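You operate a simulated robot arm through the tools that you are given. There is no shell and no other tool. Be economical: measure what you need, move in short steps, check, and stop when the job is done.

You are at the controls of a simulated robot arm. One attempt, no reset.

## Task
Make coffee with the pad beside the machine, then switch it off.
Fine: pad into the coffee maker drawer, drawer shut; let the tank run empty.

It is judged by the outcome, as a careful person would: the job done as asked, and still so three seconds after it is handed in. It fails if anything else is knocked over, pushed out of place, dropped, spilled or broken.

## Robot
A 6-joint arm with a two-finger parallel gripper, fixed in place. Base frame: the origin is at the foot of the arm, x ahead of it, y to its left, z up; the work surface is at about z = 90. Lengths are in cm, angles in degrees, forces in N, time in s.
With the tool pointing down near the work surface it reaches from about 24 to 66 cm from the base axis. Its first joint turns from -66.0 to 66.0 degrees. Payload 2.9 kg.
The TCP is the grasp point between the finger pads, 3 cm short of the fingertips. In the tool frame z runs along the fingers and y along their closing line. Largest opening 11 cm; finger width 2, thickness 1; the body of the gripper, 4.8 by 11.2 cm, starts 5.5 cm behind the TCP.
Orientation is told as [roll, pitch, yaw] about the base's x, y, z axes, in that order, counted from this pose: with the fingers straight down and closing along the base's y, the tool's x points along the base's -x, its y along +y and its z along -z.

## Interface
- The arm moves only by the tool step_arm. Its argument "plan" is a list of rows, each a list of 6 numbers: the shift along the tool's x, y, z in units of 150 mm (1.0 is 150 mm), then the turn, a rotation vector about the tool's x, y, z in units of 180 degrees (1.0 is 180 degrees). In form: [[x, y, z, wx, wy, wz], ...]. A call has 1 to 10 rows; each row is the pose to reach, as a shift and turn from the pose commanded when the call began, along the tool's axes at that moment. "fingers" is the closure in counts, from 0 (fully open) to 255 (shut), set as the call begins (left out, the last holds). A call with a number of a shift or a turn outside -1 to 1 is refused whole. Rows are played at 5 a second. More than 5 cm and 8.6 degrees between two rows, or a gripper value outside its range, and nothing of the call is played. Where a pose cannot be reached the arm comes as near as it can. A force on the tool above 90 N (or 10 N above the force at the start of the call, whichever is more), or a blocked arm, ends the call early, and 0.2 s more pass. The fingers move at their own pace (about 10.8 cm/s each) and stop on an object; they squeeze with about 37 N. The grip force told is the motor's: it shows also when the fingers shut on nothing. Time passes only in rows, and 0.2 s behind the last, so rows that repeat a pose let the fingers close. It gives the time, the measured TCP pose, the force on the tool (base axes), the opening and the grip force at its end, in the units of the frame above (readings bear some noise), and new pictures: "views" is both (left out), scene, wrist or none.
- Cameras (640 x 400 px; columns grow to the right, rows downward): "scene" is fixed at [8.7, 44.18, 138.75]; the picture's right is [-0.68, -0.73, 0.00], its down [-0.40, 0.37, -0.84] and it looks along [0.62, -0.57, -0.54] (base axes); focal length 214 px, centre (320, 200). "wrist" rides on the gripper at [7.2, 1.7, -10.3] in the tool frame; the picture's right is [-0.23, 0.97, 0.00], its down [-0.76, -0.18, -0.62] and it looks along [-0.61, -0.14, 0.78] (tool axes); focal length 222 px, centre (320, 200). There is no depth. A picture from a camera that has moved, and an enlarged one, comes with that camera's place and axes in the base frame and with its lens.
- zoom(camera, box): a new picture of the part [left, top, right, bottom] of that camera's present view, enlarged. No time passes.
- close_job(): hands the job in; it is judged then, once.

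Work in short steps. Places have to be worked out from the pictures, the camera data and where the tool is seen: move nearer, look again, correct. Check each grasp and each placing, and mend what went wrong. You have 120 turns and 170 pictures in all, those below and enlarged ones among them. Open the gripper and draw the arm clear of the work before you hand the job in, unless the task says otherwise; then end with one line.

The tools are called after "Request:" as a command line: name --pt "numbers of a row" for each row, then --argument value for the rest, lists and objects as JSON in quotes. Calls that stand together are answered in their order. step_arm: Moves the arm, as the interface text tells. Its arguments: {"type":"object","properties":{"plan":{"type":"array"},"fingers":{"type":"number"},"views":{"type":"string","enum":["both","scene","wrist","none"]}},"required":["plan"]} The other tools are called the same way: zoom (camera, box) takes an enlarged picture of a part of a camera's view; close_job () hands the job in.

At the start:

```text
time_s: 0.0
tool_pos: [31.24, -5.75, 131.97]
ee_rot: [0.0, 0.0, 0.0]
ft_force: [0.0, 0.4, 0.7]
grip_width: 10.99
grasp_force: 0.0
```

scene: 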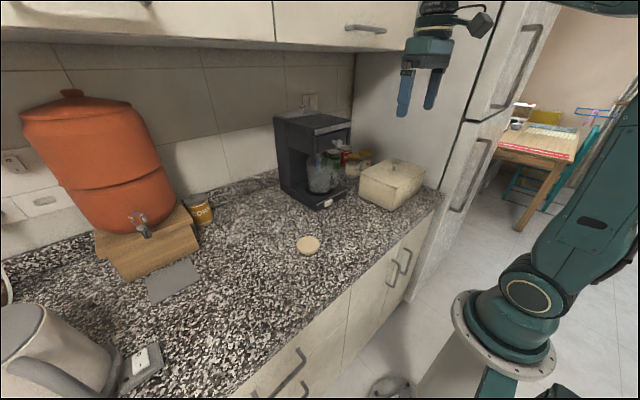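
wrist: 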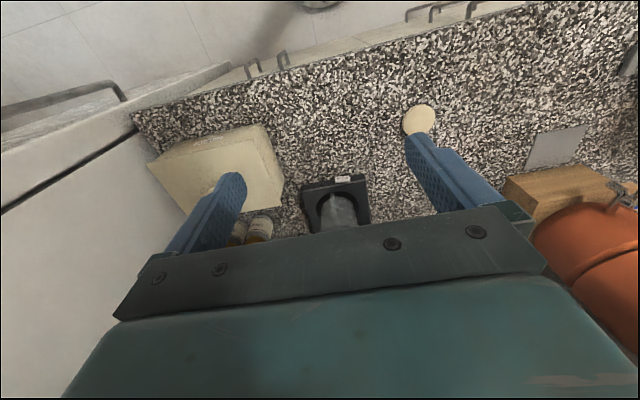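

The scene shows the coffee machine, a round pad on the counter, and a glass under the machine. I zoom in on the machine and pad.

Request:
zoom --camera "scene" --box '[260, 100, 380, 220]'

Request:
zoom --camera "scene" --box '[270, 190, 370, 270]'

Request:
zoom --camera "wrist" --box '[280, 80, 460, 240]'

```text
3.33 times, centred on (320, 160) of scene
camera zoom: at [8.7, 44.18, 138.75], right [-0.68, -0.73, 0.0], down [-0.4, 0.37, -0.84], along [0.62, -0.57, -0.54], focal length 715 px, centre (320, 333)
```

zoom: 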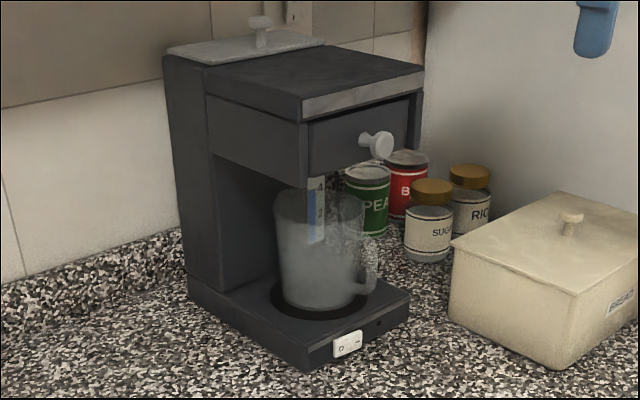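

```text
5.00 times, centred on (320, 230) of scene
camera zoom: at [8.7, 44.18, 138.75], right [-0.68, -0.73, 0.0], down [-0.4, 0.37, -0.84], along [0.62, -0.57, -0.54], focal length 1072 px, centre (320, 50)
```

zoom: 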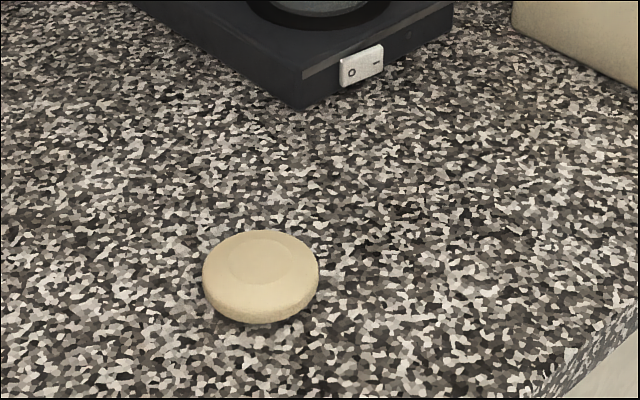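

```text
2.50 times, centred on (370, 160) of wrist
camera zoom: at [23.97, -3.92, 142.39], right [0.23, 0.97, 0.0], down [0.76, -0.18, 0.62], along [0.61, -0.14, -0.78], focal length 555 px, centre (195, 300)
```

zoom: 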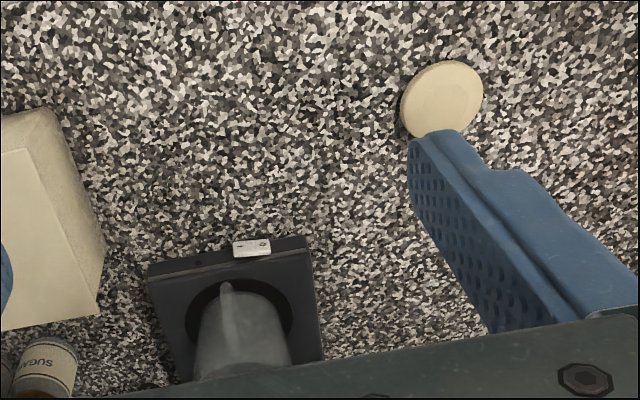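

The machine faces the robot: front around x≈59, y from about -17 to 0. The drawer knob is near (57, -8.5, 115.5), the rocker switch is on the base front, and the pad is near (46.7, 14, 91). I tilt the tool forward and move in front of the knob for a better look.

Request:
step_arm --pt "-0.08 -0.02 0.1 0 -0.04167 0" --pt "-0.16 -0.04 0.2 0 -0.08333 0" --pt "-0.24 -0.06 0.3 0 -0.125 0" --pt "-0.32 -0.08 0.4 0 -0.16667 0" --pt "-0.4 -0.1 0.5 0 -0.20833 0" --pt "-0.48 -0.12 0.6 0 -0.25 0" --pt "-0.54 -0.14 0.7 0 -0.29167 0" --pt "-0.6 -0.16 0.8 0 -0.33333 0" --pt "-0.65 -0.18 0.9 0 -0.375 0"

```text
time_s: 2.0
tool_pos: [40.96, -8.34, 118.36]
ee_rot: [0.1, -67.6, 0.0]
ft_force: [0.0, -0.1, 0.5]
grip_width: 11.0
grasp_force: 0.1
out of reach, approached as far as the arm can: row 2, 3
camera wrist: at [28.67, -6.58, 115.74], right [0.09, 0.97, 0.21], down [-0.29, -0.18, 0.94], along [0.95, -0.14, 0.26], focal length 222 px, centre (320, 200)
```

scene: 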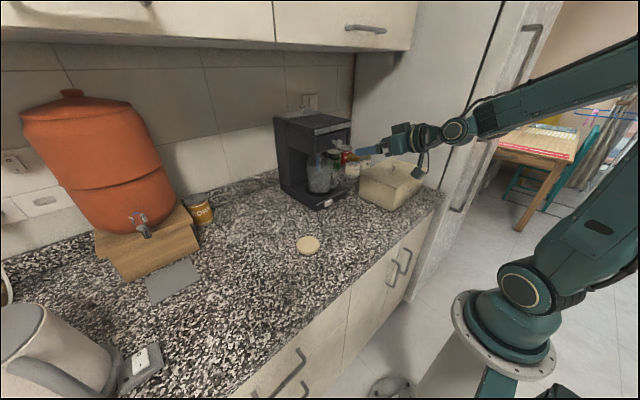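
wrist: 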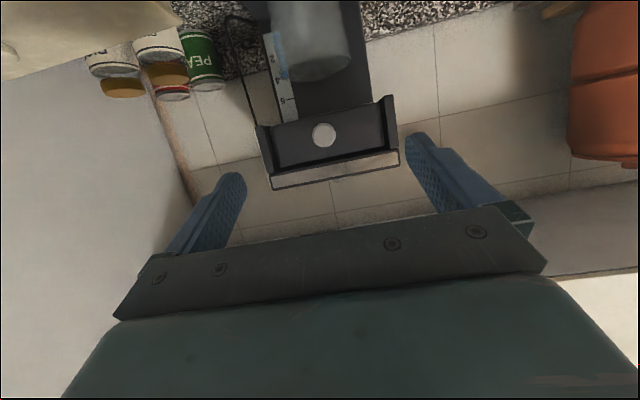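

Request:
zoom --camera "wrist" --box '[220, 0, 420, 200]'

Request:
zoom --camera "scene" --box '[260, 100, 440, 220]'

```text
2.00 times, centred on (320, 100) of wrist
camera zoom: at [28.67, -6.58, 115.74], right [0.09, 0.97, 0.21], down [-0.29, -0.18, 0.94], along [0.95, -0.14, 0.26], focal length 444 px, centre (320, 400)
```

zoom: 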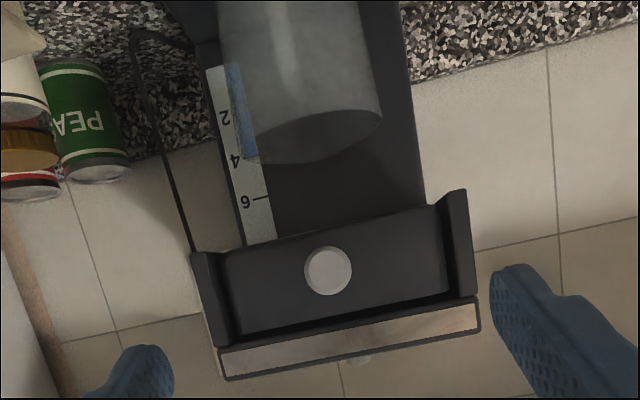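

```text
3.33 times, centred on (350, 160) of scene
camera zoom: at [8.7, 44.18, 138.76], right [-0.68, -0.73, 0.0], down [-0.4, 0.37, -0.84], along [0.62, -0.57, -0.54], focal length 715 px, centre (220, 333)
```

zoom: 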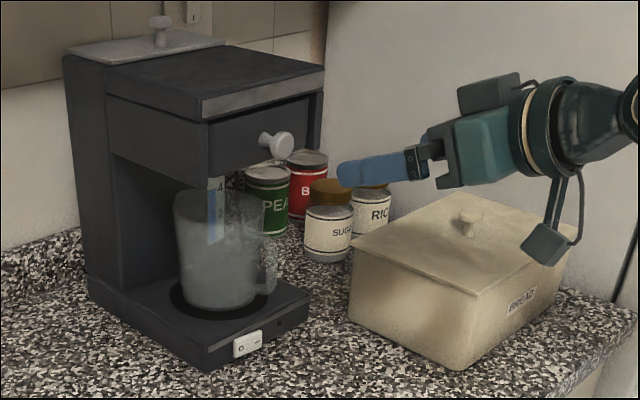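

The wrist view agrees: knob at about (57.3, -8.5, 115.5), about 3 cm wide, on a drawer front at x≈60. The tank gauge reads a little over 4. I approach the knob with the fingers open.

Request:
step_arm --pt "-0.08 -0.003 0.2 0 0 0" --pt "-0.15 -0.006 0.4 0 0 0" --pt "-0.22 -0.01 0.6 0 0 0" --pt "-0.257 -0.011 0.8 0 0 0" --pt "-0.257 -0.011 0.9 0 0 0"

```text
time_s: 3.2
tool_pos: [54.96, -8.48, 116.87]
ee_rot: [-0.1, -67.4, 0.1]
ft_force: [-0.2, 0.2, -0.4]
grip_width: 11.0
grasp_force: 0.1
camera wrist: at [42.57, -6.75, 114.17], right [0.09, 0.97, 0.21], down [-0.28, -0.18, 0.94], along [0.95, -0.14, 0.26], focal length 222 px, centre (320, 200)
```

scene: 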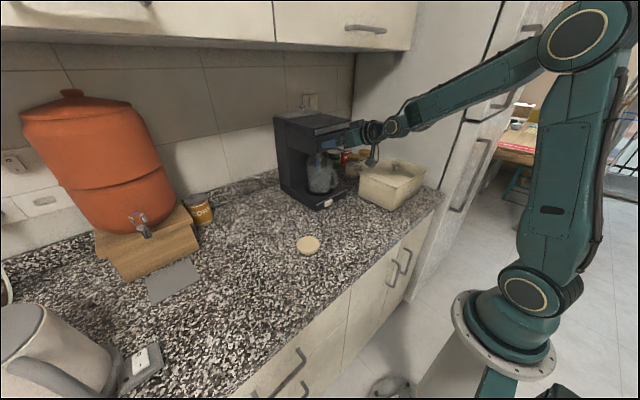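
wrist: 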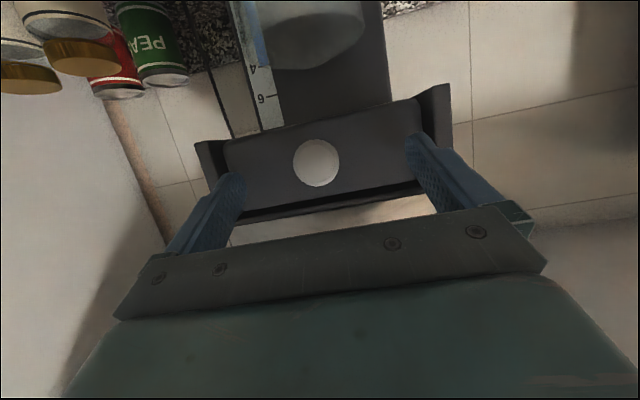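

The knob is confirmed at (57.2, -8.5, 115.6). I move in 1.5 cm along the tool axis.

Request:
step_arm --pt "0 0 0.05 0 0 0" --pt "0 0 0.1 0 0 0" --views "none"

Request:
step_arm --pt "0 0 0 0 0 0" --pt "0 0 0 0 0 0" --pt "0 0 0 0 0 0" --pt "0 0 0 0 0 0" --fingers 255

```text
time_s: 4.0
tool_pos: [55.73, -8.2, 116.68]
ee_rot: [-0.1, -67.6, 0.1]
ft_force: [-55.0, 4.5, 14.9]
grip_width: 11.0
grasp_force: 0.0
stopped in row 2: the force on the tool passed its limit (the readings are from after the stop); the commanded pose is now the measured one
```

```text
time_s: 5.0
tool_pos: [55.74, -8.48, 116.43]
ee_rot: [0.0, -67.3, -0.1]
ft_force: [-68.5, -2.8, 12.2]
grip_width: 2.72
grasp_force: 45.2
camera wrist: at [43.38, -6.76, 113.74], right [0.09, 0.97, 0.21], down [-0.28, -0.18, 0.94], along [0.96, -0.14, 0.26], focal length 222 px, centre (320, 200)
```

scene: 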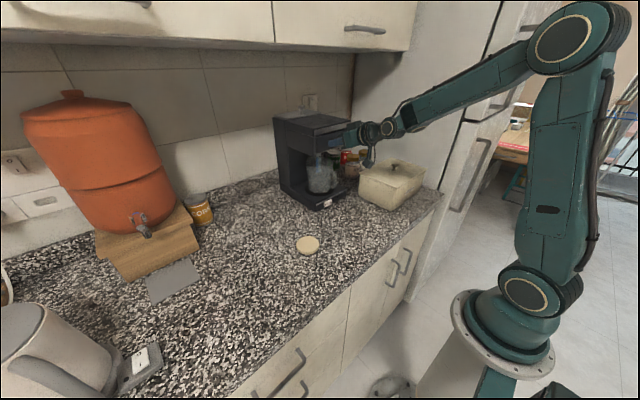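
wrist: 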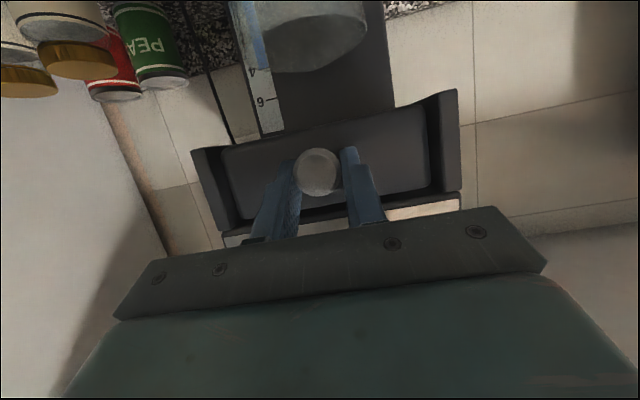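

The fingers hold the knob (2.7 cm) with the tips just against the drawer face. I pull straight back along -x by 5 cm.

Request:
step_arm --pt "0.0256 0 -0.0616 0 0 0" --pt "0.0512 0 -0.1231 0 0 0" --pt "0.0768 0 -0.1847 0 0 0" --pt "0.1024 0 -0.2463 0 0 0" --pt "0.128 0 -0.3078 0 0 0"

```text
time_s: 6.2
tool_pos: [50.94, -8.47, 116.37]
ee_rot: [-0.1, -67.2, 0.1]
ft_force: [1.3, -12.7, -17.5]
grip_width: 2.72
grasp_force: 44.7
camera wrist: at [38.64, -6.75, 113.78], right [0.09, 0.97, 0.21], down [-0.28, -0.18, 0.94], along [0.96, -0.14, 0.26], focal length 222 px, centre (320, 200)
```

scene: 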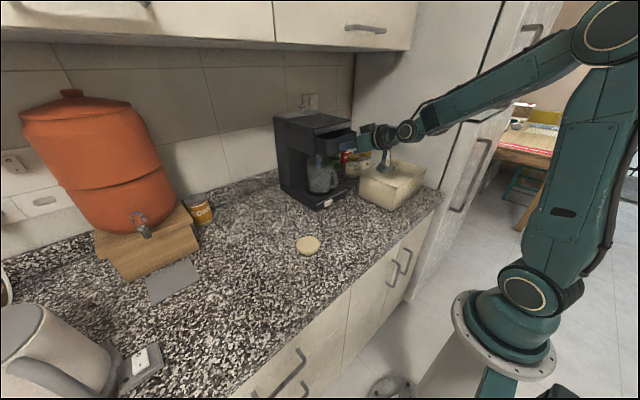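
wrist: 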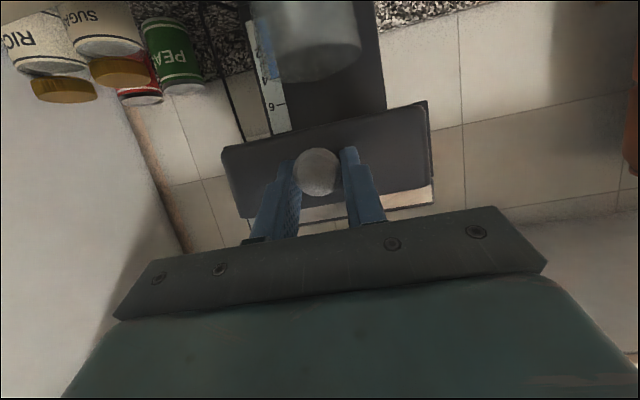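

The drawer slides out. I pull 4 cm more.

Request:
step_arm --pt "0.0256 0 -0.0616 0 0 0" --pt "0.0512 0 -0.1231 0 0 0" --pt "0.0768 0 -0.1847 0 0 0" --pt "0.1024 0 -0.2463 0 0 0" --views "none"

Request:
zoom --camera "scene" --box '[260, 100, 410, 220]'

```text
time_s: 7.2
tool_pos: [47.25, -8.43, 116.46]
ee_rot: [-0.1, -67.3, 0.0]
ft_force: [-0.1, -10.9, -21.3]
grip_width: 2.76
grasp_force: 44.6
```

```text
3.33 times, centred on (335, 160) of scene
camera zoom: at [8.73, 44.14, 138.77], right [-0.68, -0.73, 0.0], down [-0.4, 0.37, -0.84], along [0.62, -0.57, -0.54], focal length 715 px, centre (270, 333)
```

zoom: 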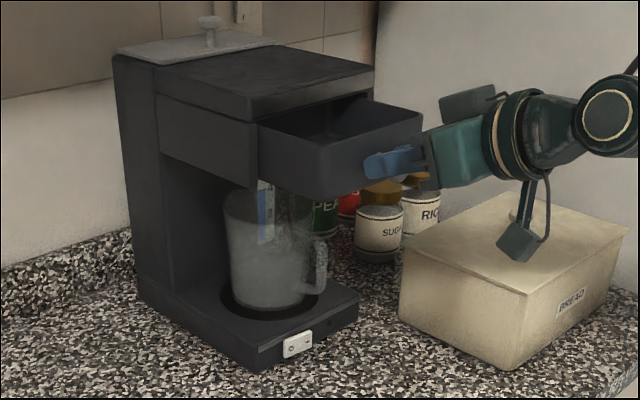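

The drawer is an open tray, pulled out about 8.5 cm. I want a bit more clearance for the 7 cm pad, so I pull gently further.

Request:
step_arm --pt "0.02 0 -0.049 0 0 0" --pt "0.04 0 -0.098 0 0 0" --pt "0.06 0 -0.147 0 0 0" --views "none"

Request:
zoom --camera "scene" --box '[260, 100, 410, 220]'

```text
time_s: 8.0
tool_pos: [44.8, -8.52, 116.42]
ee_rot: [0.1, -67.4, -0.1]
ft_force: [1.3, -5.8, -21.4]
grip_width: 2.75
grasp_force: 44.5
```

```text
3.33 times, centred on (335, 160) of scene
camera zoom: at [8.73, 44.15, 138.76], right [-0.68, -0.73, 0.0], down [-0.4, 0.37, -0.84], along [0.62, -0.57, -0.54], focal length 715 px, centre (270, 333)
```

zoom: 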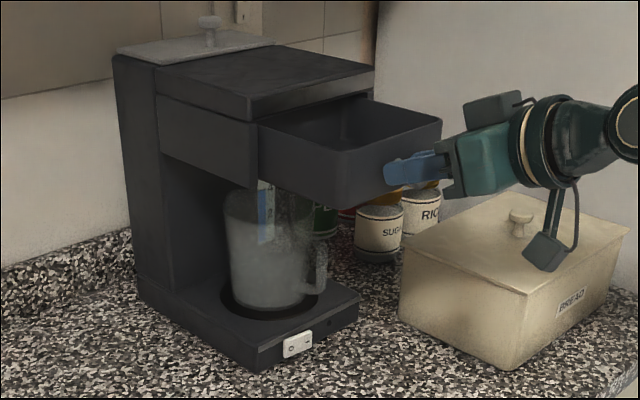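

The drawer is out about 11 cm, its front at x≈49. I release the knob and back straight off.

Request:
step_arm --pt "0 0 0 0 0 0" --pt "0 0 0 0 0 0" --pt "0 0 0 0 0 0" --fingers 0 --views "none"

Request:
step_arm --pt "0.051 0 -0.123 0 0 0" --pt "0.102 0 -0.246 0 0 0" --pt "0.102 0 -0.4 0 0 0" --pt "0.0 0 -0.55 0 0 0" --pt "-0.15 0 -0.65 0 0 0" --pt "-0.3 0 -0.75 0 0 0"

```text
time_s: 8.8
tool_pos: [44.76, -8.43, 116.51]
ee_rot: [0.0, -67.7, 0.1]
ft_force: [0.1, 0.6, -0.2]
grip_width: 11.02
grasp_force: 0.1
```

```text
time_s: 10.2
tool_pos: [35.89, -8.32, 125.01]
ee_rot: [0.1, -67.6, 0.0]
ft_force: [0.3, 0.1, 0.0]
grip_width: 10.99
grasp_force: 0.1
camera wrist: at [23.53, -6.57, 122.34], right [0.09, 0.97, 0.21], down [-0.28, -0.18, 0.94], along [0.95, -0.14, 0.26], focal length 222 px, centre (320, 200)
```

scene: 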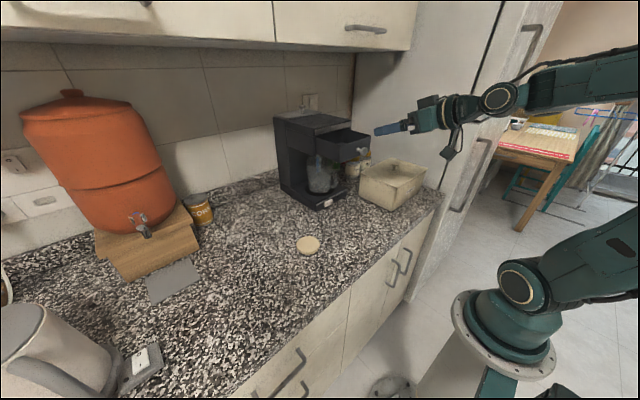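
wrist: 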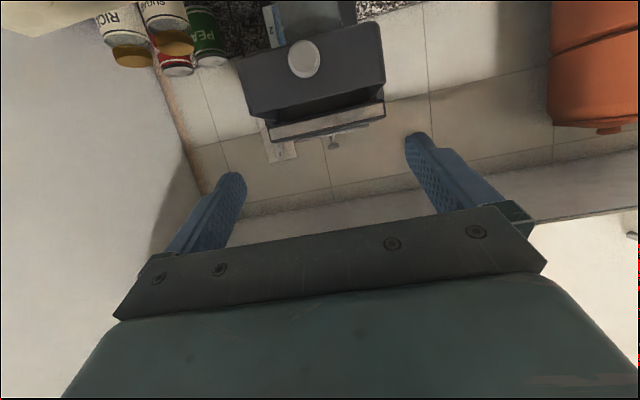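

The drawer stays open. Now I turn the tool back to pointing down while moving left toward the pad.

Request:
step_arm --pt "-0.05 0.1 0.0 0 0.0417 0" --pt "-0.1 0.2 0.03 0 0.0833 0" --pt "-0.15 0.3 0.06 0 0.125 0" --pt "-0.2 0.4 0.09 0 0.1667 0" --pt "-0.25 0.5 0.12 0 0.2083 0" --pt "-0.3 0.6 0.15 0 0.25 0" --pt "-0.35 0.7 0.18 0 0.2917 0" --pt "-0.4 0.82 0.21 0 0.3333 0" --pt "-0.46 0.93 0.24 0 0.375 0"

```text
time_s: 12.2
tool_pos: [42.05, 5.5, 130.02]
ee_rot: [0.1, 0.0, 0.0]
ft_force: [-0.2, -0.2, 0.0]
grip_width: 11.01
grasp_force: 0.1
camera wrist: at [34.75, 7.26, 140.35], right [0.23, 0.97, 0.0], down [0.76, -0.18, 0.62], along [0.61, -0.14, -0.78], focal length 222 px, centre (320, 200)
```

scene: 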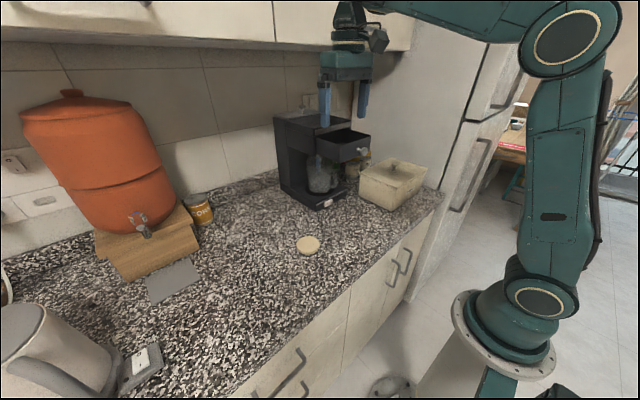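
wrist: 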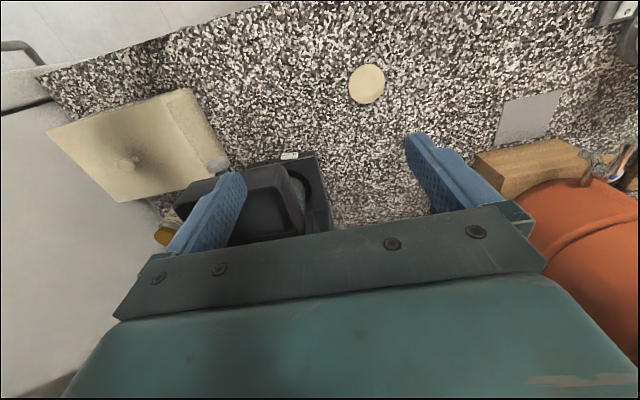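

The pad is refined to about (46.5, 14.3). I move above it and look again.

Request:
step_arm --pt "-0.06 0.12 0.12 0 0 0" --pt "-0.12 0.24 0.25 0 0 0" --pt "-0.18 0.36 0.4 0 0 0" --pt "-0.24 0.48 0.6 0 0 0" --pt "-0.297 0.587 0.8 0 0 0" --pt "-0.297 0.587 1.0 0 0 0" --views "none"

Request:
step_arm --pt "0 0 0.25 0 0 0" --pt "0 0 0.5 0 0 0" --pt "0 0 0.7 0 0 0"

```text
time_s: 13.6
tool_pos: [46.52, 14.42, 114.99]
ee_rot: [0.0, -0.1, 0.1]
ft_force: [0.9, -0.4, -0.4]
grip_width: 11.0
grasp_force: 0.0
```

```text
time_s: 14.3
tool_pos: [46.56, 14.09, 104.27]
ee_rot: [0.0, -0.2, 0.1]
ft_force: [-0.5, -0.1, -0.1]
grip_width: 11.0
grasp_force: 0.1
camera wrist: at [39.25, 15.82, 114.76], right [0.23, 0.97, 0.0], down [0.76, -0.18, 0.62], along [0.61, -0.14, -0.78], focal length 222 px, centre (320, 200)
```

scene: 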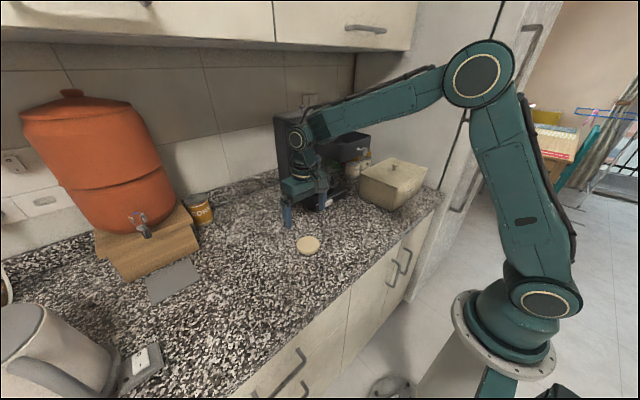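
wrist: 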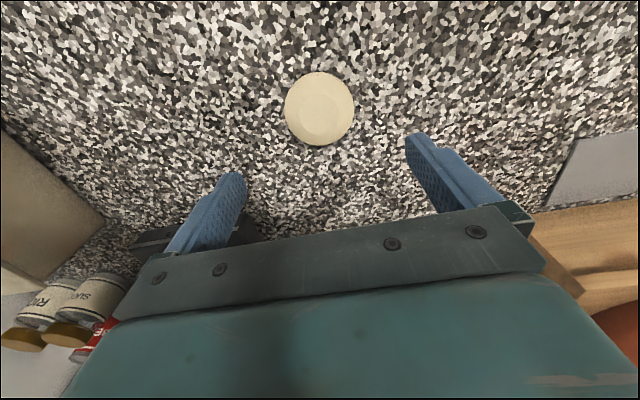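

The pad is at about (45.9, 14.2), 7 cm across. I line up and descend until the fingertips are just above the counter.

Request:
step_arm --pt "0.04 0 0.2 0 0 0" --pt "0.04 0 0.4 0 0 0" --pt "0.04 0 0.55 0 0 0" --pt "0.04 0 0.65 0 0 0" --pt "0.04 0 0.69 0 0 0"

```text
time_s: 15.6
tool_pos: [45.84, 14.28, 94.09]
ee_rot: [-0.1, -0.1, 0.1]
ft_force: [0.2, 0.1, 0.0]
grip_width: 11.0
grasp_force: 0.0
camera wrist: at [38.55, 16.03, 104.52], right [0.23, 0.97, 0.0], down [0.76, -0.18, 0.62], along [0.61, -0.14, -0.78], focal length 222 px, centre (320, 200)
```

scene: 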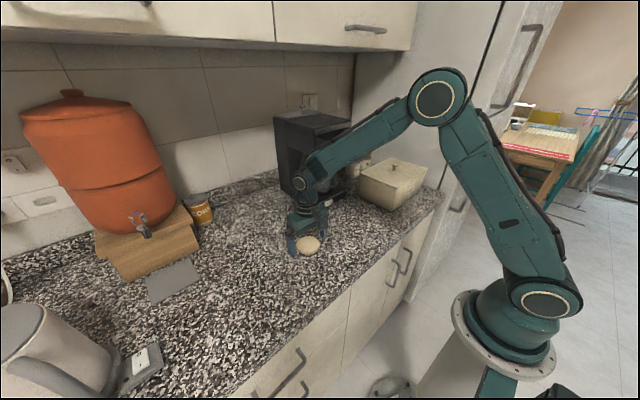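
wrist: 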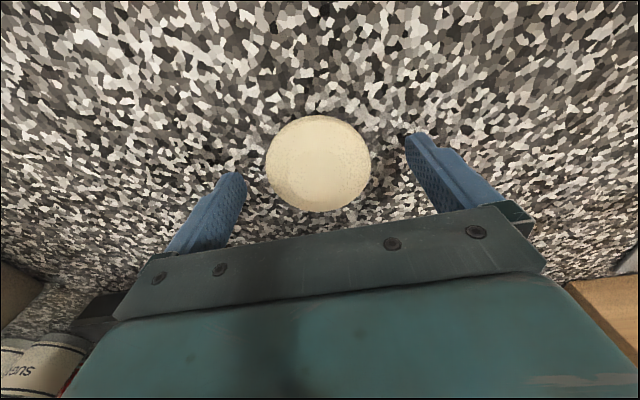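

The pad is centred between the fingers. I lower 0.5 cm more and close.

Request:
step_arm --pt "0 0 0.035 0 0 0" --pt "0 0 0.035 0 0 0" --views "none"

Request:
step_arm --pt "0 0 0 0 0 0" --pt "0 0 0 0 0 0" --pt "0 0 0 0 0 0" --fingers 255 --views "wrist"

```text
time_s: 16.1
tool_pos: [45.89, 14.27, 93.55]
ee_rot: [0.0, 0.1, 0.0]
ft_force: [0.1, -0.6, 0.3]
grip_width: 11.06
grasp_force: 0.0
```

```text
time_s: 16.9
tool_pos: [45.83, 14.34, 93.64]
ee_rot: [0.0, -0.1, 0.1]
ft_force: [-0.1, -0.2, -0.7]
grip_width: 6.65
grasp_force: 36.9
camera wrist: at [38.57, 16.04, 103.91], right [0.23, 0.97, 0.0], down [0.76, -0.18, 0.62], along [0.61, -0.14, -0.78], focal length 222 px, centre (320, 200)
```

wrist: 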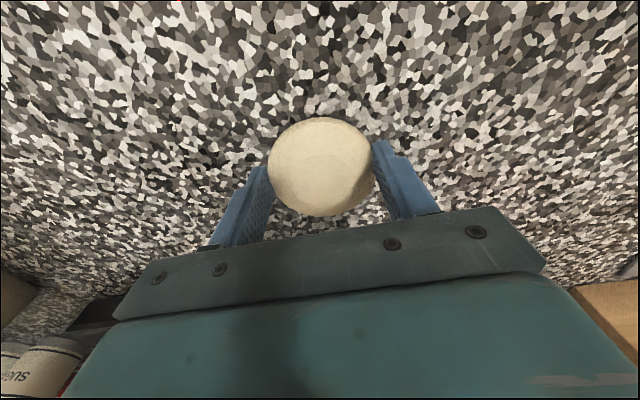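

The pad is held at 6.65 cm. I lift it straight up.

Request:
step_arm --pt "0 0 -0.1 0 0 0" --pt "0 0 -0.25 0 0 0" --pt "0 0 -0.5 0 0 0" --pt "0 0 -0.75 0 0 0" --pt "0 0 -1.0 0 0 0" --views "none"

Request:
step_arm --pt "0 0 -0.25 0 0 0" --pt "0 0 -0.5 0 0 0" --pt "0 0 -0.75 0 0 0" --pt "0 0 -1.0 0 0 0" --views "none"

Request:
step_arm --pt "0 -0.15 -0.1 0 0 0" --pt "0 -0.4 -0.2 0 0 0" --pt "0 -0.65 -0.3 0 0 0" --pt "0 -0.9 -0.3 0 0 0"

```text
time_s: 18.1
tool_pos: [45.5, 14.17, 108.6]
ee_rot: [0.0, 0.0, 0.1]
ft_force: [-0.7, -0.4, -0.4]
grip_width: 6.66
grasp_force: 37.2
```

```text
time_s: 19.1
tool_pos: [45.7, 14.44, 123.29]
ee_rot: [0.0, 0.0, 0.0]
ft_force: [0.5, -0.4, 0.2]
grip_width: 6.67
grasp_force: 37.0
```

```text
time_s: 20.1
tool_pos: [46.15, 0.72, 128.17]
ee_rot: [0.0, 0.0, 0.1]
ft_force: [-0.3, 1.2, 0.0]
grip_width: 6.68
grasp_force: 36.6
camera wrist: at [38.84, 2.39, 138.63], right [0.23, 0.97, 0.0], down [0.76, -0.18, 0.62], along [0.61, -0.14, -0.78], focal length 222 px, centre (320, 200)
```

scene: 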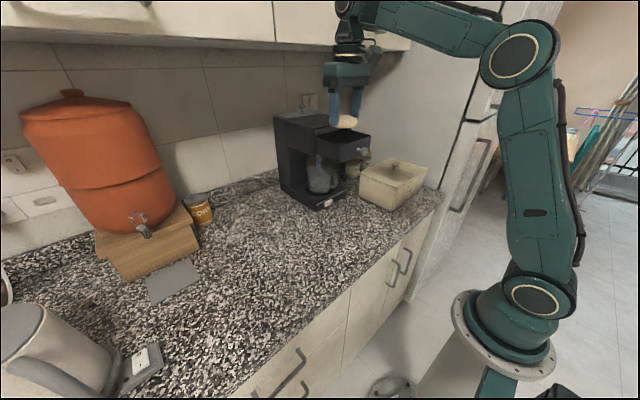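
wrist: 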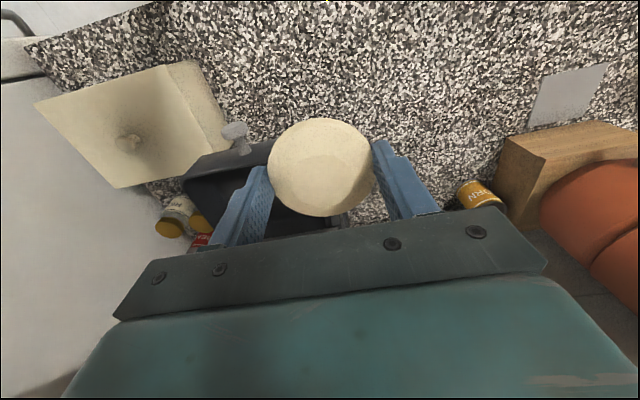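

The pad is held well. I move over to the drawer's centreline y≈-8.5, staying high, and look.

Request:
step_arm --pt "0 -0.2 0 0 0 0" --pt "0 -0.4 0 0 0 0" --pt "0 -0.61 0 0 0 0" --pt "0 -0.61 0 0 0 0"

Request:
zoom --camera "scene" --box '[260, 80, 420, 220]'

Request:
zoom --camera "wrist" --box '[180, 60, 440, 240]'

```text
time_s: 21.1
tool_pos: [45.87, -8.08, 128.12]
ee_rot: [0.0, -0.1, 0.1]
ft_force: [0.2, 0.4, -0.3]
grip_width: 6.67
grasp_force: 37.3
camera wrist: at [38.59, -6.48, 138.47], right [0.23, 0.97, 0.0], down [0.76, -0.18, 0.62], along [0.61, -0.14, -0.78], focal length 222 px, centre (320, 200)
```

scene: 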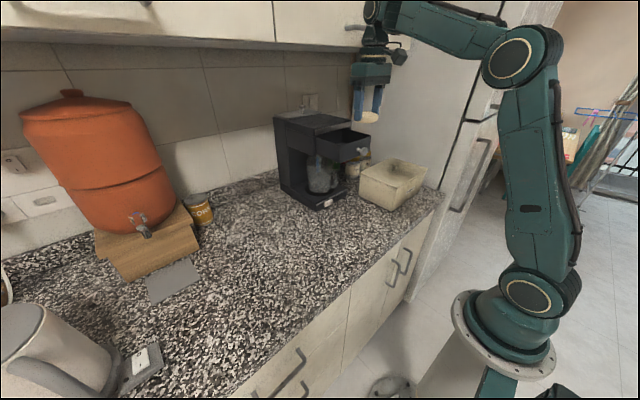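
wrist: 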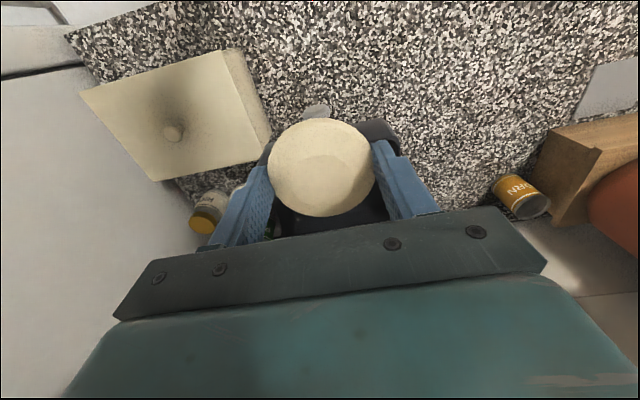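

```text
2.86 times, centred on (340, 150) of scene
camera zoom: at [8.7, 44.17, 138.75], right [-0.68, -0.73, 0.0], down [-0.4, 0.37, -0.84], along [0.62, -0.57, -0.54], focal length 613 px, centre (263, 343)
```

zoom: 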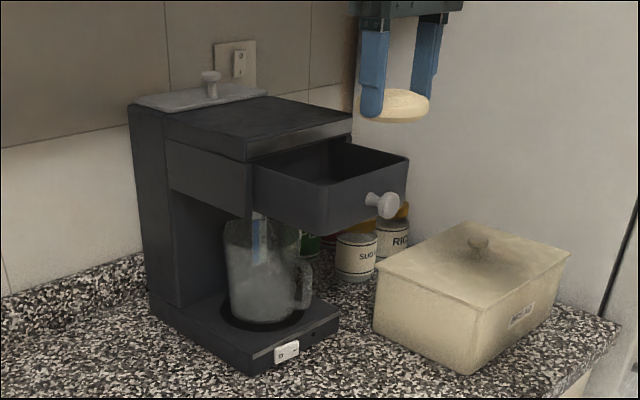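

```text
2.22 times, centred on (310, 150) of wrist
camera zoom: at [38.59, -6.48, 138.47], right [0.23, 0.97, 0.0], down [0.76, -0.18, 0.62], along [0.61, -0.14, -0.78], focal length 494 px, centre (342, 311)
```

zoom: 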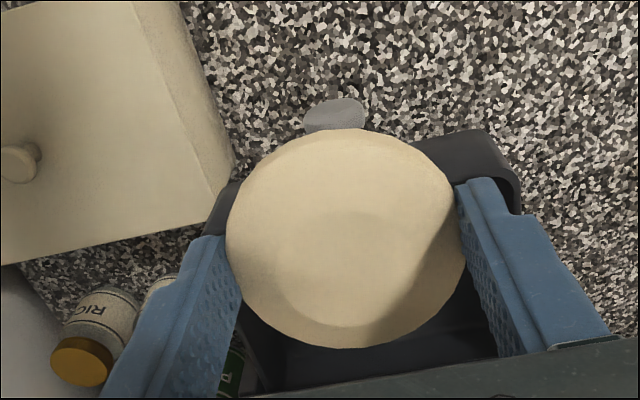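

The drawer rim spans roughly y −14.5..−1, x from 49 to the machine front, with its rim at z≈119. I move the pad over its middle at x≈54.5, still high, and check.

Request:
step_arm --pt "-0.2 0 0 0 0 0" --pt "-0.4 0 0 0 0 0" --pt "-0.56 0 0 0 0 0" --pt "-0.56 0 0 0 0 0"

Request:
zoom --camera "scene" --box '[260, 80, 420, 220]'

Request:
zoom --camera "wrist" --box '[180, 60, 440, 240]'

```text
time_s: 22.1
tool_pos: [53.7, -8.15, 127.33]
ee_rot: [-0.3, -1.6, 0.5]
ft_force: [15.5, -2.6, -21.7]
grip_width: 6.64
grasp_force: 36.3
out of reach, approached as far as the arm can: row 3, 4
stopped in row 4: the force on the tool passed its limit (the readings are from after the stop); the commanded pose is now the measured one
camera wrist: at [46.01, -6.46, 137.51], right [0.22, 0.98, 0.0], down [0.74, -0.17, 0.65], along [0.63, -0.14, -0.76], focal length 222 px, centre (320, 200)
```

scene: 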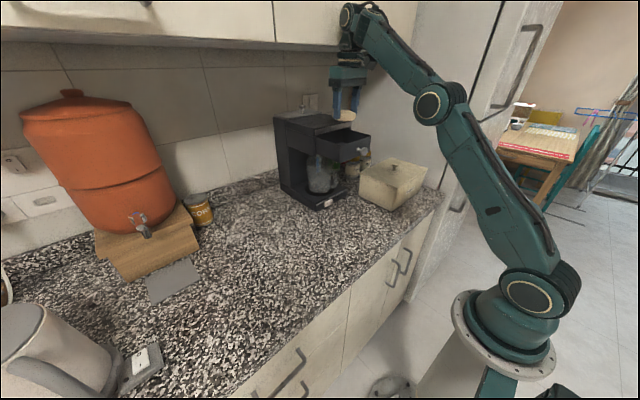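
wrist: 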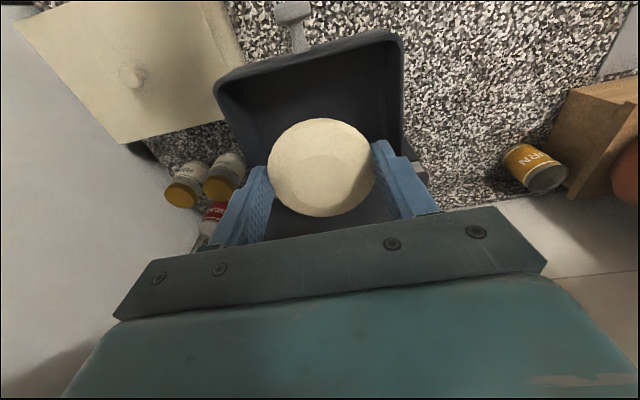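

```text
2.86 times, centred on (340, 150) of scene
camera zoom: at [8.7, 44.18, 138.75], right [-0.68, -0.73, 0.0], down [-0.4, 0.37, -0.84], along [0.62, -0.57, -0.54], focal length 613 px, centre (263, 343)
```

zoom: 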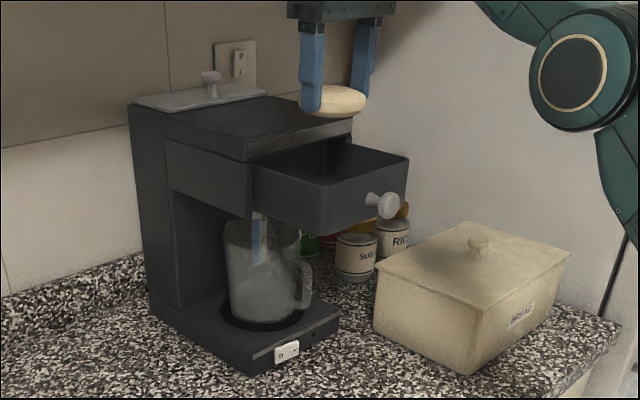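

```text
2.22 times, centred on (310, 150) of wrist
camera zoom: at [46.01, -6.46, 137.51], right [0.22, 0.98, 0.0], down [0.74, -0.17, 0.65], along [0.63, -0.14, -0.76], focal length 494 px, centre (342, 311)
```

zoom: 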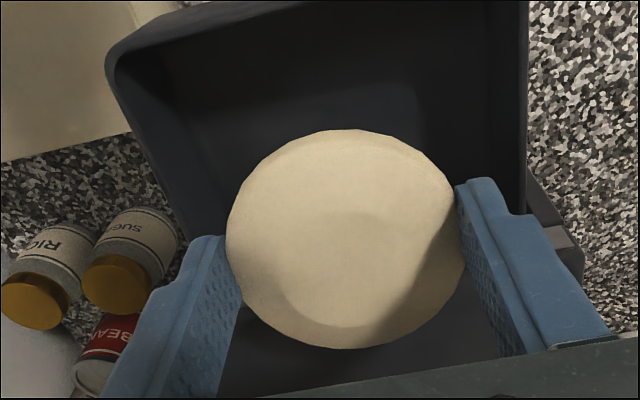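

The arm ran into a limit at x≈53.7, probably the wrist close to the overhead cabinet. The pad at x≈53.2 still fits inside the drawer (inner front wall ≈48.7), so I back off slightly first and check that the force clears.

Request:
step_arm --pt "0.04 0 0 0 0 0" --pt "0.07 0 0 0 -0.01 0" --pt "0.07 0 0 0 -0.02 0" --views "scene"

```text
time_s: 22.9
tool_pos: [52.53, -8.24, 127.3]
ee_rot: [-0.3, -5.0, 0.3]
ft_force: [-0.7, 0.0, -0.1]
grip_width: 6.62
grasp_force: 36.8
```

scene: 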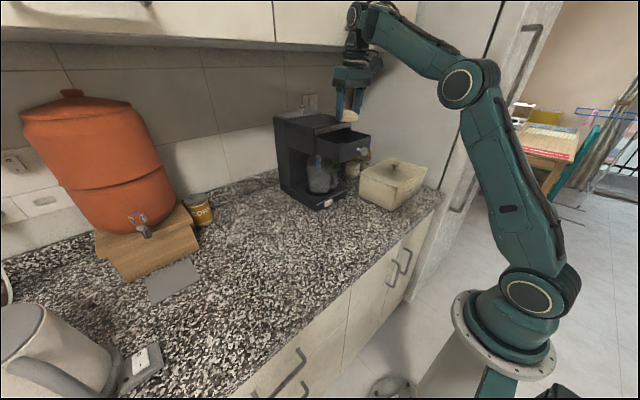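

The force is clear and the pad is still held. I descend 6 cm while drifting to x≈53.3.

Request:
step_arm --pt "0 0 0.1 0 0 0" --pt "-0.01 0 0.2 0 0 0" --pt "-0.018 0 0.3 0 0 0" --pt "-0.018 0 0.4 0 0 0"

Request:
zoom --camera "scene" --box '[280, 80, 400, 180]'

Request:
zoom --camera "wrist" --box '[180, 40, 440, 220]'

```text
time_s: 23.9
tool_pos: [53.17, -8.15, 121.2]
ee_rot: [-0.3, -4.9, 0.3]
ft_force: [0.3, 0.0, -0.3]
grip_width: 6.65
grasp_force: 37.0
camera wrist: at [45.05, -6.47, 130.95], right [0.22, 0.98, 0.02], down [0.71, -0.17, 0.69], along [0.67, -0.14, -0.73], focal length 222 px, centre (320, 200)
```

scene: 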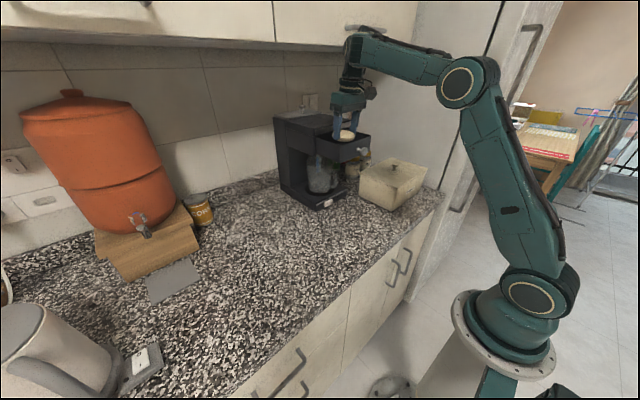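
wrist: 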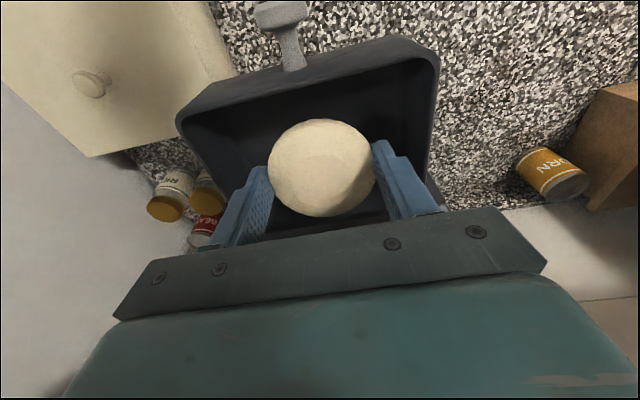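

```text
4.00 times, centred on (340, 130) of scene
camera zoom: at [8.7, 44.17, 138.75], right [-0.68, -0.73, 0.0], down [-0.4, 0.37, -0.84], along [0.62, -0.57, -0.54], focal length 858 px, centre (240, 480)
```

zoom: 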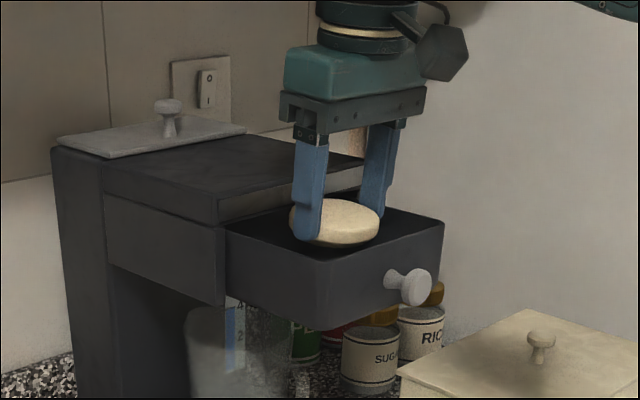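

```text
2.22 times, centred on (310, 130) of wrist
camera zoom: at [45.05, -6.47, 130.95], right [0.22, 0.98, 0.02], down [0.71, -0.17, 0.69], along [0.67, -0.14, -0.73], focal length 494 px, centre (342, 356)
```

zoom: 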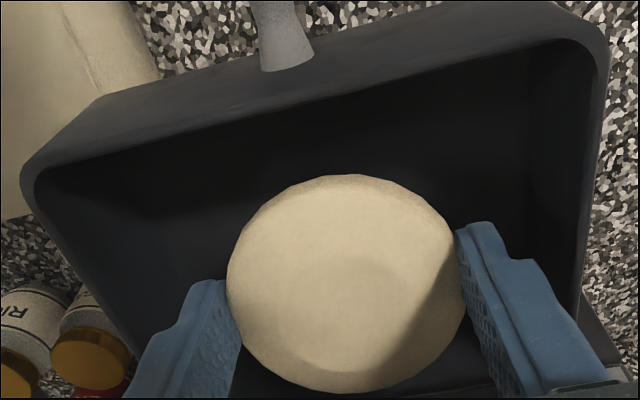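

The pad sits over the open drawer with room all round. I lower it 2.4 cm, then creep to contact.

Request:
step_arm --pt "0.004 0 0.06 0 0 0" --pt "0.01 0 0.12 0 0 0" --pt "0.013 0 0.16 0 0 0" --views "none"

Request:
step_arm --pt "0.001 0 0.02 0 0 0" --pt "0.003 0 0.04 0 0 0"

Request:
zoom --camera "scene" --box '[280, 80, 400, 180]'

```text
time_s: 24.7
tool_pos: [53.28, -8.17, 118.81]
ee_rot: [-0.4, -5.0, 0.4]
ft_force: [0.5, 0.2, 0.3]
grip_width: 6.64
grasp_force: 36.8
```

```text
time_s: 25.3
tool_pos: [53.24, -8.23, 118.28]
ee_rot: [-0.3, -5.1, 0.4]
ft_force: [0.6, 0.4, -0.2]
grip_width: 6.65
grasp_force: 36.6
camera wrist: at [45.14, -6.53, 128.05], right [0.22, 0.98, 0.02], down [0.71, -0.17, 0.69], along [0.67, -0.14, -0.73], focal length 222 px, centre (320, 200)
```

scene: 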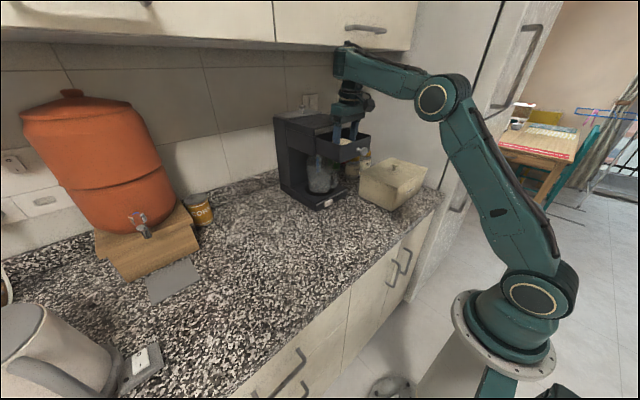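
wrist: 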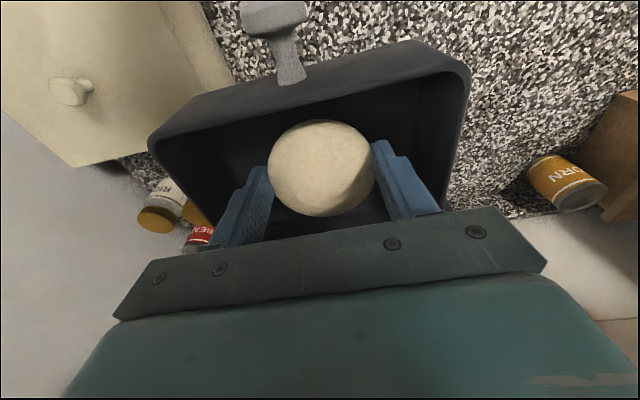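

```text
4.00 times, centred on (340, 130) of scene
camera zoom: at [8.7, 44.18, 138.75], right [-0.68, -0.73, 0.0], down [-0.4, 0.37, -0.84], along [0.62, -0.57, -0.54], focal length 858 px, centre (240, 480)
```

zoom: 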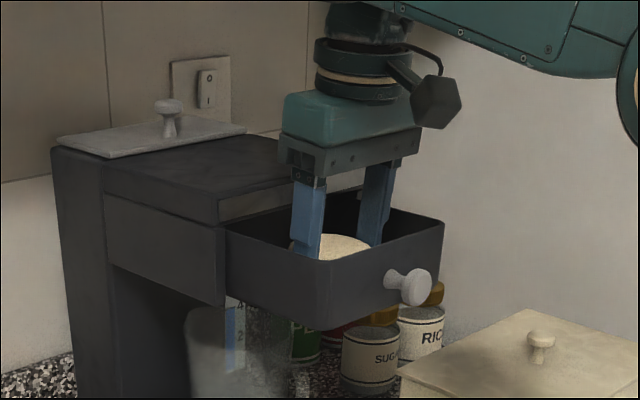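

Still no contact. I keep creeping down about 0.3 cm per row.

Request:
step_arm --pt "0.001 0 0.02 0 0 0" --pt "0.003 0 0.04 0 0 0" --views "none"

Request:
step_arm --pt "0.001 0 0.02 0 0 0" --pt "0.003 0 0.03 0 0 0" --views "none"

```text
time_s: 25.9
tool_pos: [53.19, -8.13, 117.71]
ee_rot: [-0.3, -5.0, 0.2]
ft_force: [0.1, -0.3, 0.8]
grip_width: 6.64
grasp_force: 36.9
```

```text
time_s: 26.5
tool_pos: [53.31, -8.15, 117.28]
ee_rot: [-0.3, -5.0, 0.4]
ft_force: [0.5, 0.1, -0.1]
grip_width: 6.65
grasp_force: 36.7
```

Request:
zoom --camera "wrist" --box '[180, 40, 440, 220]'

Request:
step_arm --pt "0.001 0 0.02 0 0 0" --pt "0.003 0 0.035 0 0 0" --views "none"

```text
2.22 times, centred on (310, 130) of wrist
camera zoom: at [45.13, -6.54, 126.99], right [0.22, 0.98, 0.02], down [0.71, -0.17, 0.69], along [0.67, -0.14, -0.73], focal length 494 px, centre (342, 356)
```

zoom: 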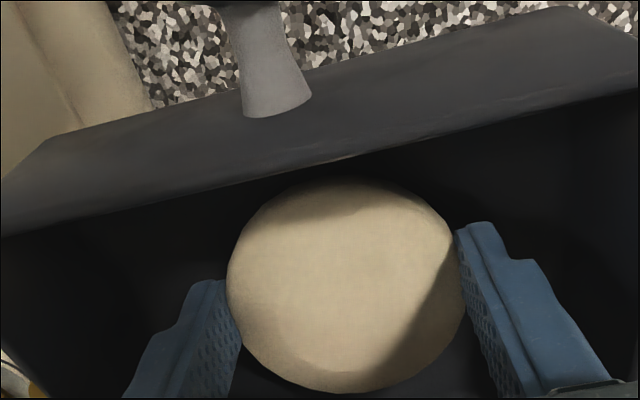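

```text
time_s: 27.1
tool_pos: [53.11, -8.22, 117.1]
ee_rot: [-0.3, -5.1, 0.3]
ft_force: [-0.4, -0.7, 15.3]
grip_width: 6.64
grasp_force: 36.9
```

Contact is felt (15 N up), so the pad is on the drawer floor. I open part way, to about 8.5 cm so as not to hit the walls, then lift straight out.

Request:
step_arm --pt "0 0 -0.01 0 0 0" --pt "0 0 -0.01 0 0 0" --pt "0 0 -0.01 0 0 0" --fingers 60 --views "none"

Request:
step_arm --pt "0 0 -0.06 0 0 0" --pt "0.0 0 -0.15 0 0 0" --pt "0.0 0 -0.27 0 0 0" --pt "0.02 0 -0.4 0 0 0"

Request:
zoom --camera "wrist" --box '[180, 20, 460, 220]'

```text
time_s: 27.9
tool_pos: [53.25, -8.35, 116.8]
ee_rot: [-0.2, -4.9, 0.4]
ft_force: [0.0, -0.3, 0.3]
grip_width: 8.4
grasp_force: 0.0
```

```text
time_s: 28.9
tool_pos: [52.24, -8.1, 122.97]
ee_rot: [-0.1, -5.0, 0.3]
ft_force: [0.0, 0.2, -0.2]
grip_width: 8.4
grasp_force: 0.0
camera wrist: at [44.06, -6.34, 132.66], right [0.22, 0.97, 0.02], down [0.71, -0.17, 0.69], along [0.67, -0.14, -0.73], focal length 222 px, centre (320, 200)
```

scene: 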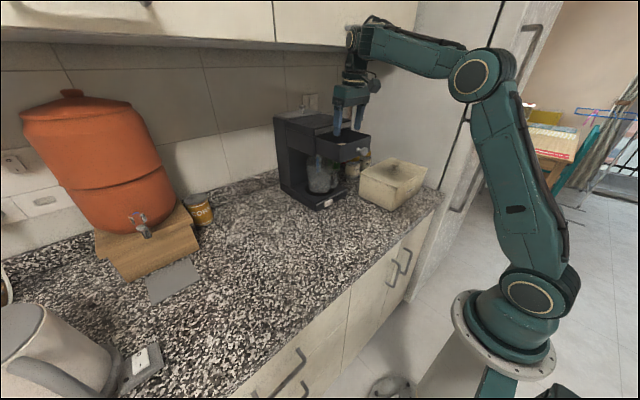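
wrist: 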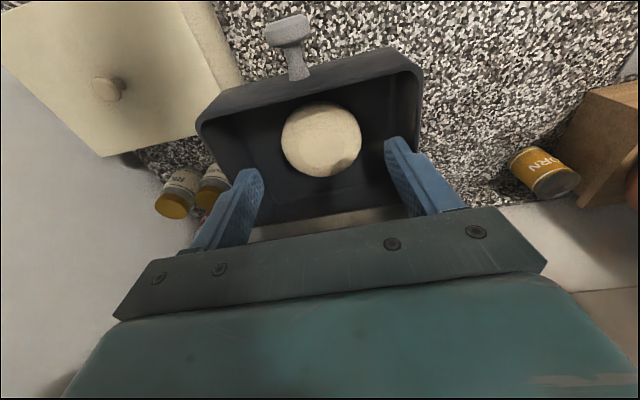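

```text
2.00 times, centred on (320, 120) of wrist
camera zoom: at [44.06, -6.34, 132.66], right [0.22, 0.97, 0.02], down [0.71, -0.17, 0.69], along [0.67, -0.14, -0.73], focal length 444 px, centre (320, 360)
```

zoom: 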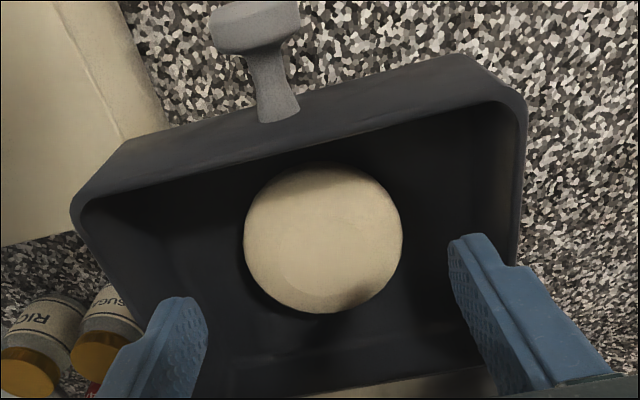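

The pad lies flat in the drawer. I retreat up and back while tilting the tool forward again, to grip the knob and push the drawer shut.

Request:
step_arm --pt "0.1 0 -0.15 0 -0.0434 0" --pt "0.25 0 -0.217 0 -0.0868 0" --pt "0.4 0 -0.217 0 -0.1302 0" --pt "0.55 0 -0.217 0 -0.1736 0" --pt "0.7 0 -0.217 0 -0.217 0" --pt "0.8 0 -0.217 0 -0.2604 0" --pt "0.9 0 -0.217 0 -0.3038 0" --pt "0.98 0 -0.217 0 -0.3472 0" --fingers 0

```text
time_s: 30.7
tool_pos: [50.47, -11.41, 145.66]
ee_rot: [-0.5, -53.6, 0.6]
ft_force: [-0.2, 0.6, 0.6]
grip_width: 11.02
grasp_force: 0.1
out of reach, approached as far as the arm can: row 1, 2, 3, 4, 5, 6, 7, 8
camera wrist: at [37.81, -9.76, 146.03], right [0.13, 0.98, 0.18], down [-0.05, -0.17, 0.98], along [0.99, -0.14, 0.03], focal length 222 px, centre (320, 200)
```

scene: 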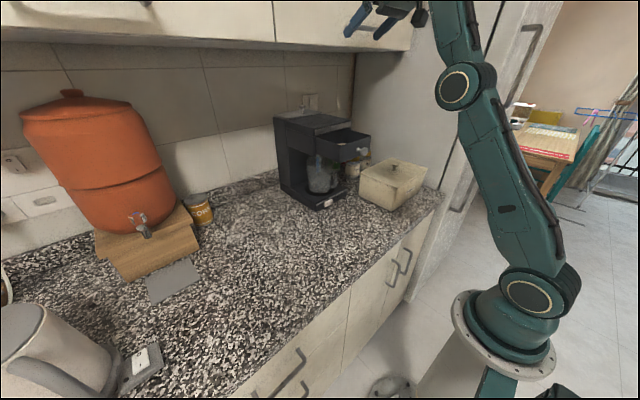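
wrist: 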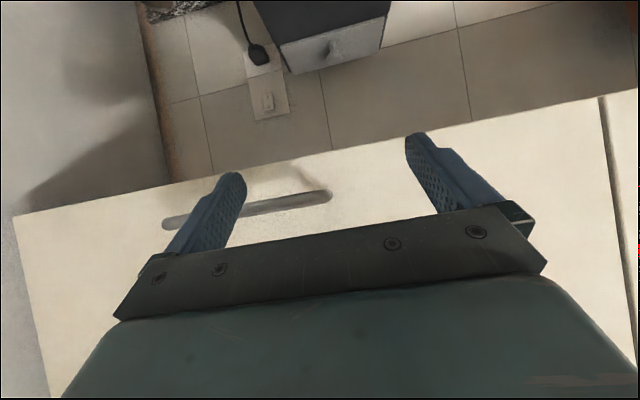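

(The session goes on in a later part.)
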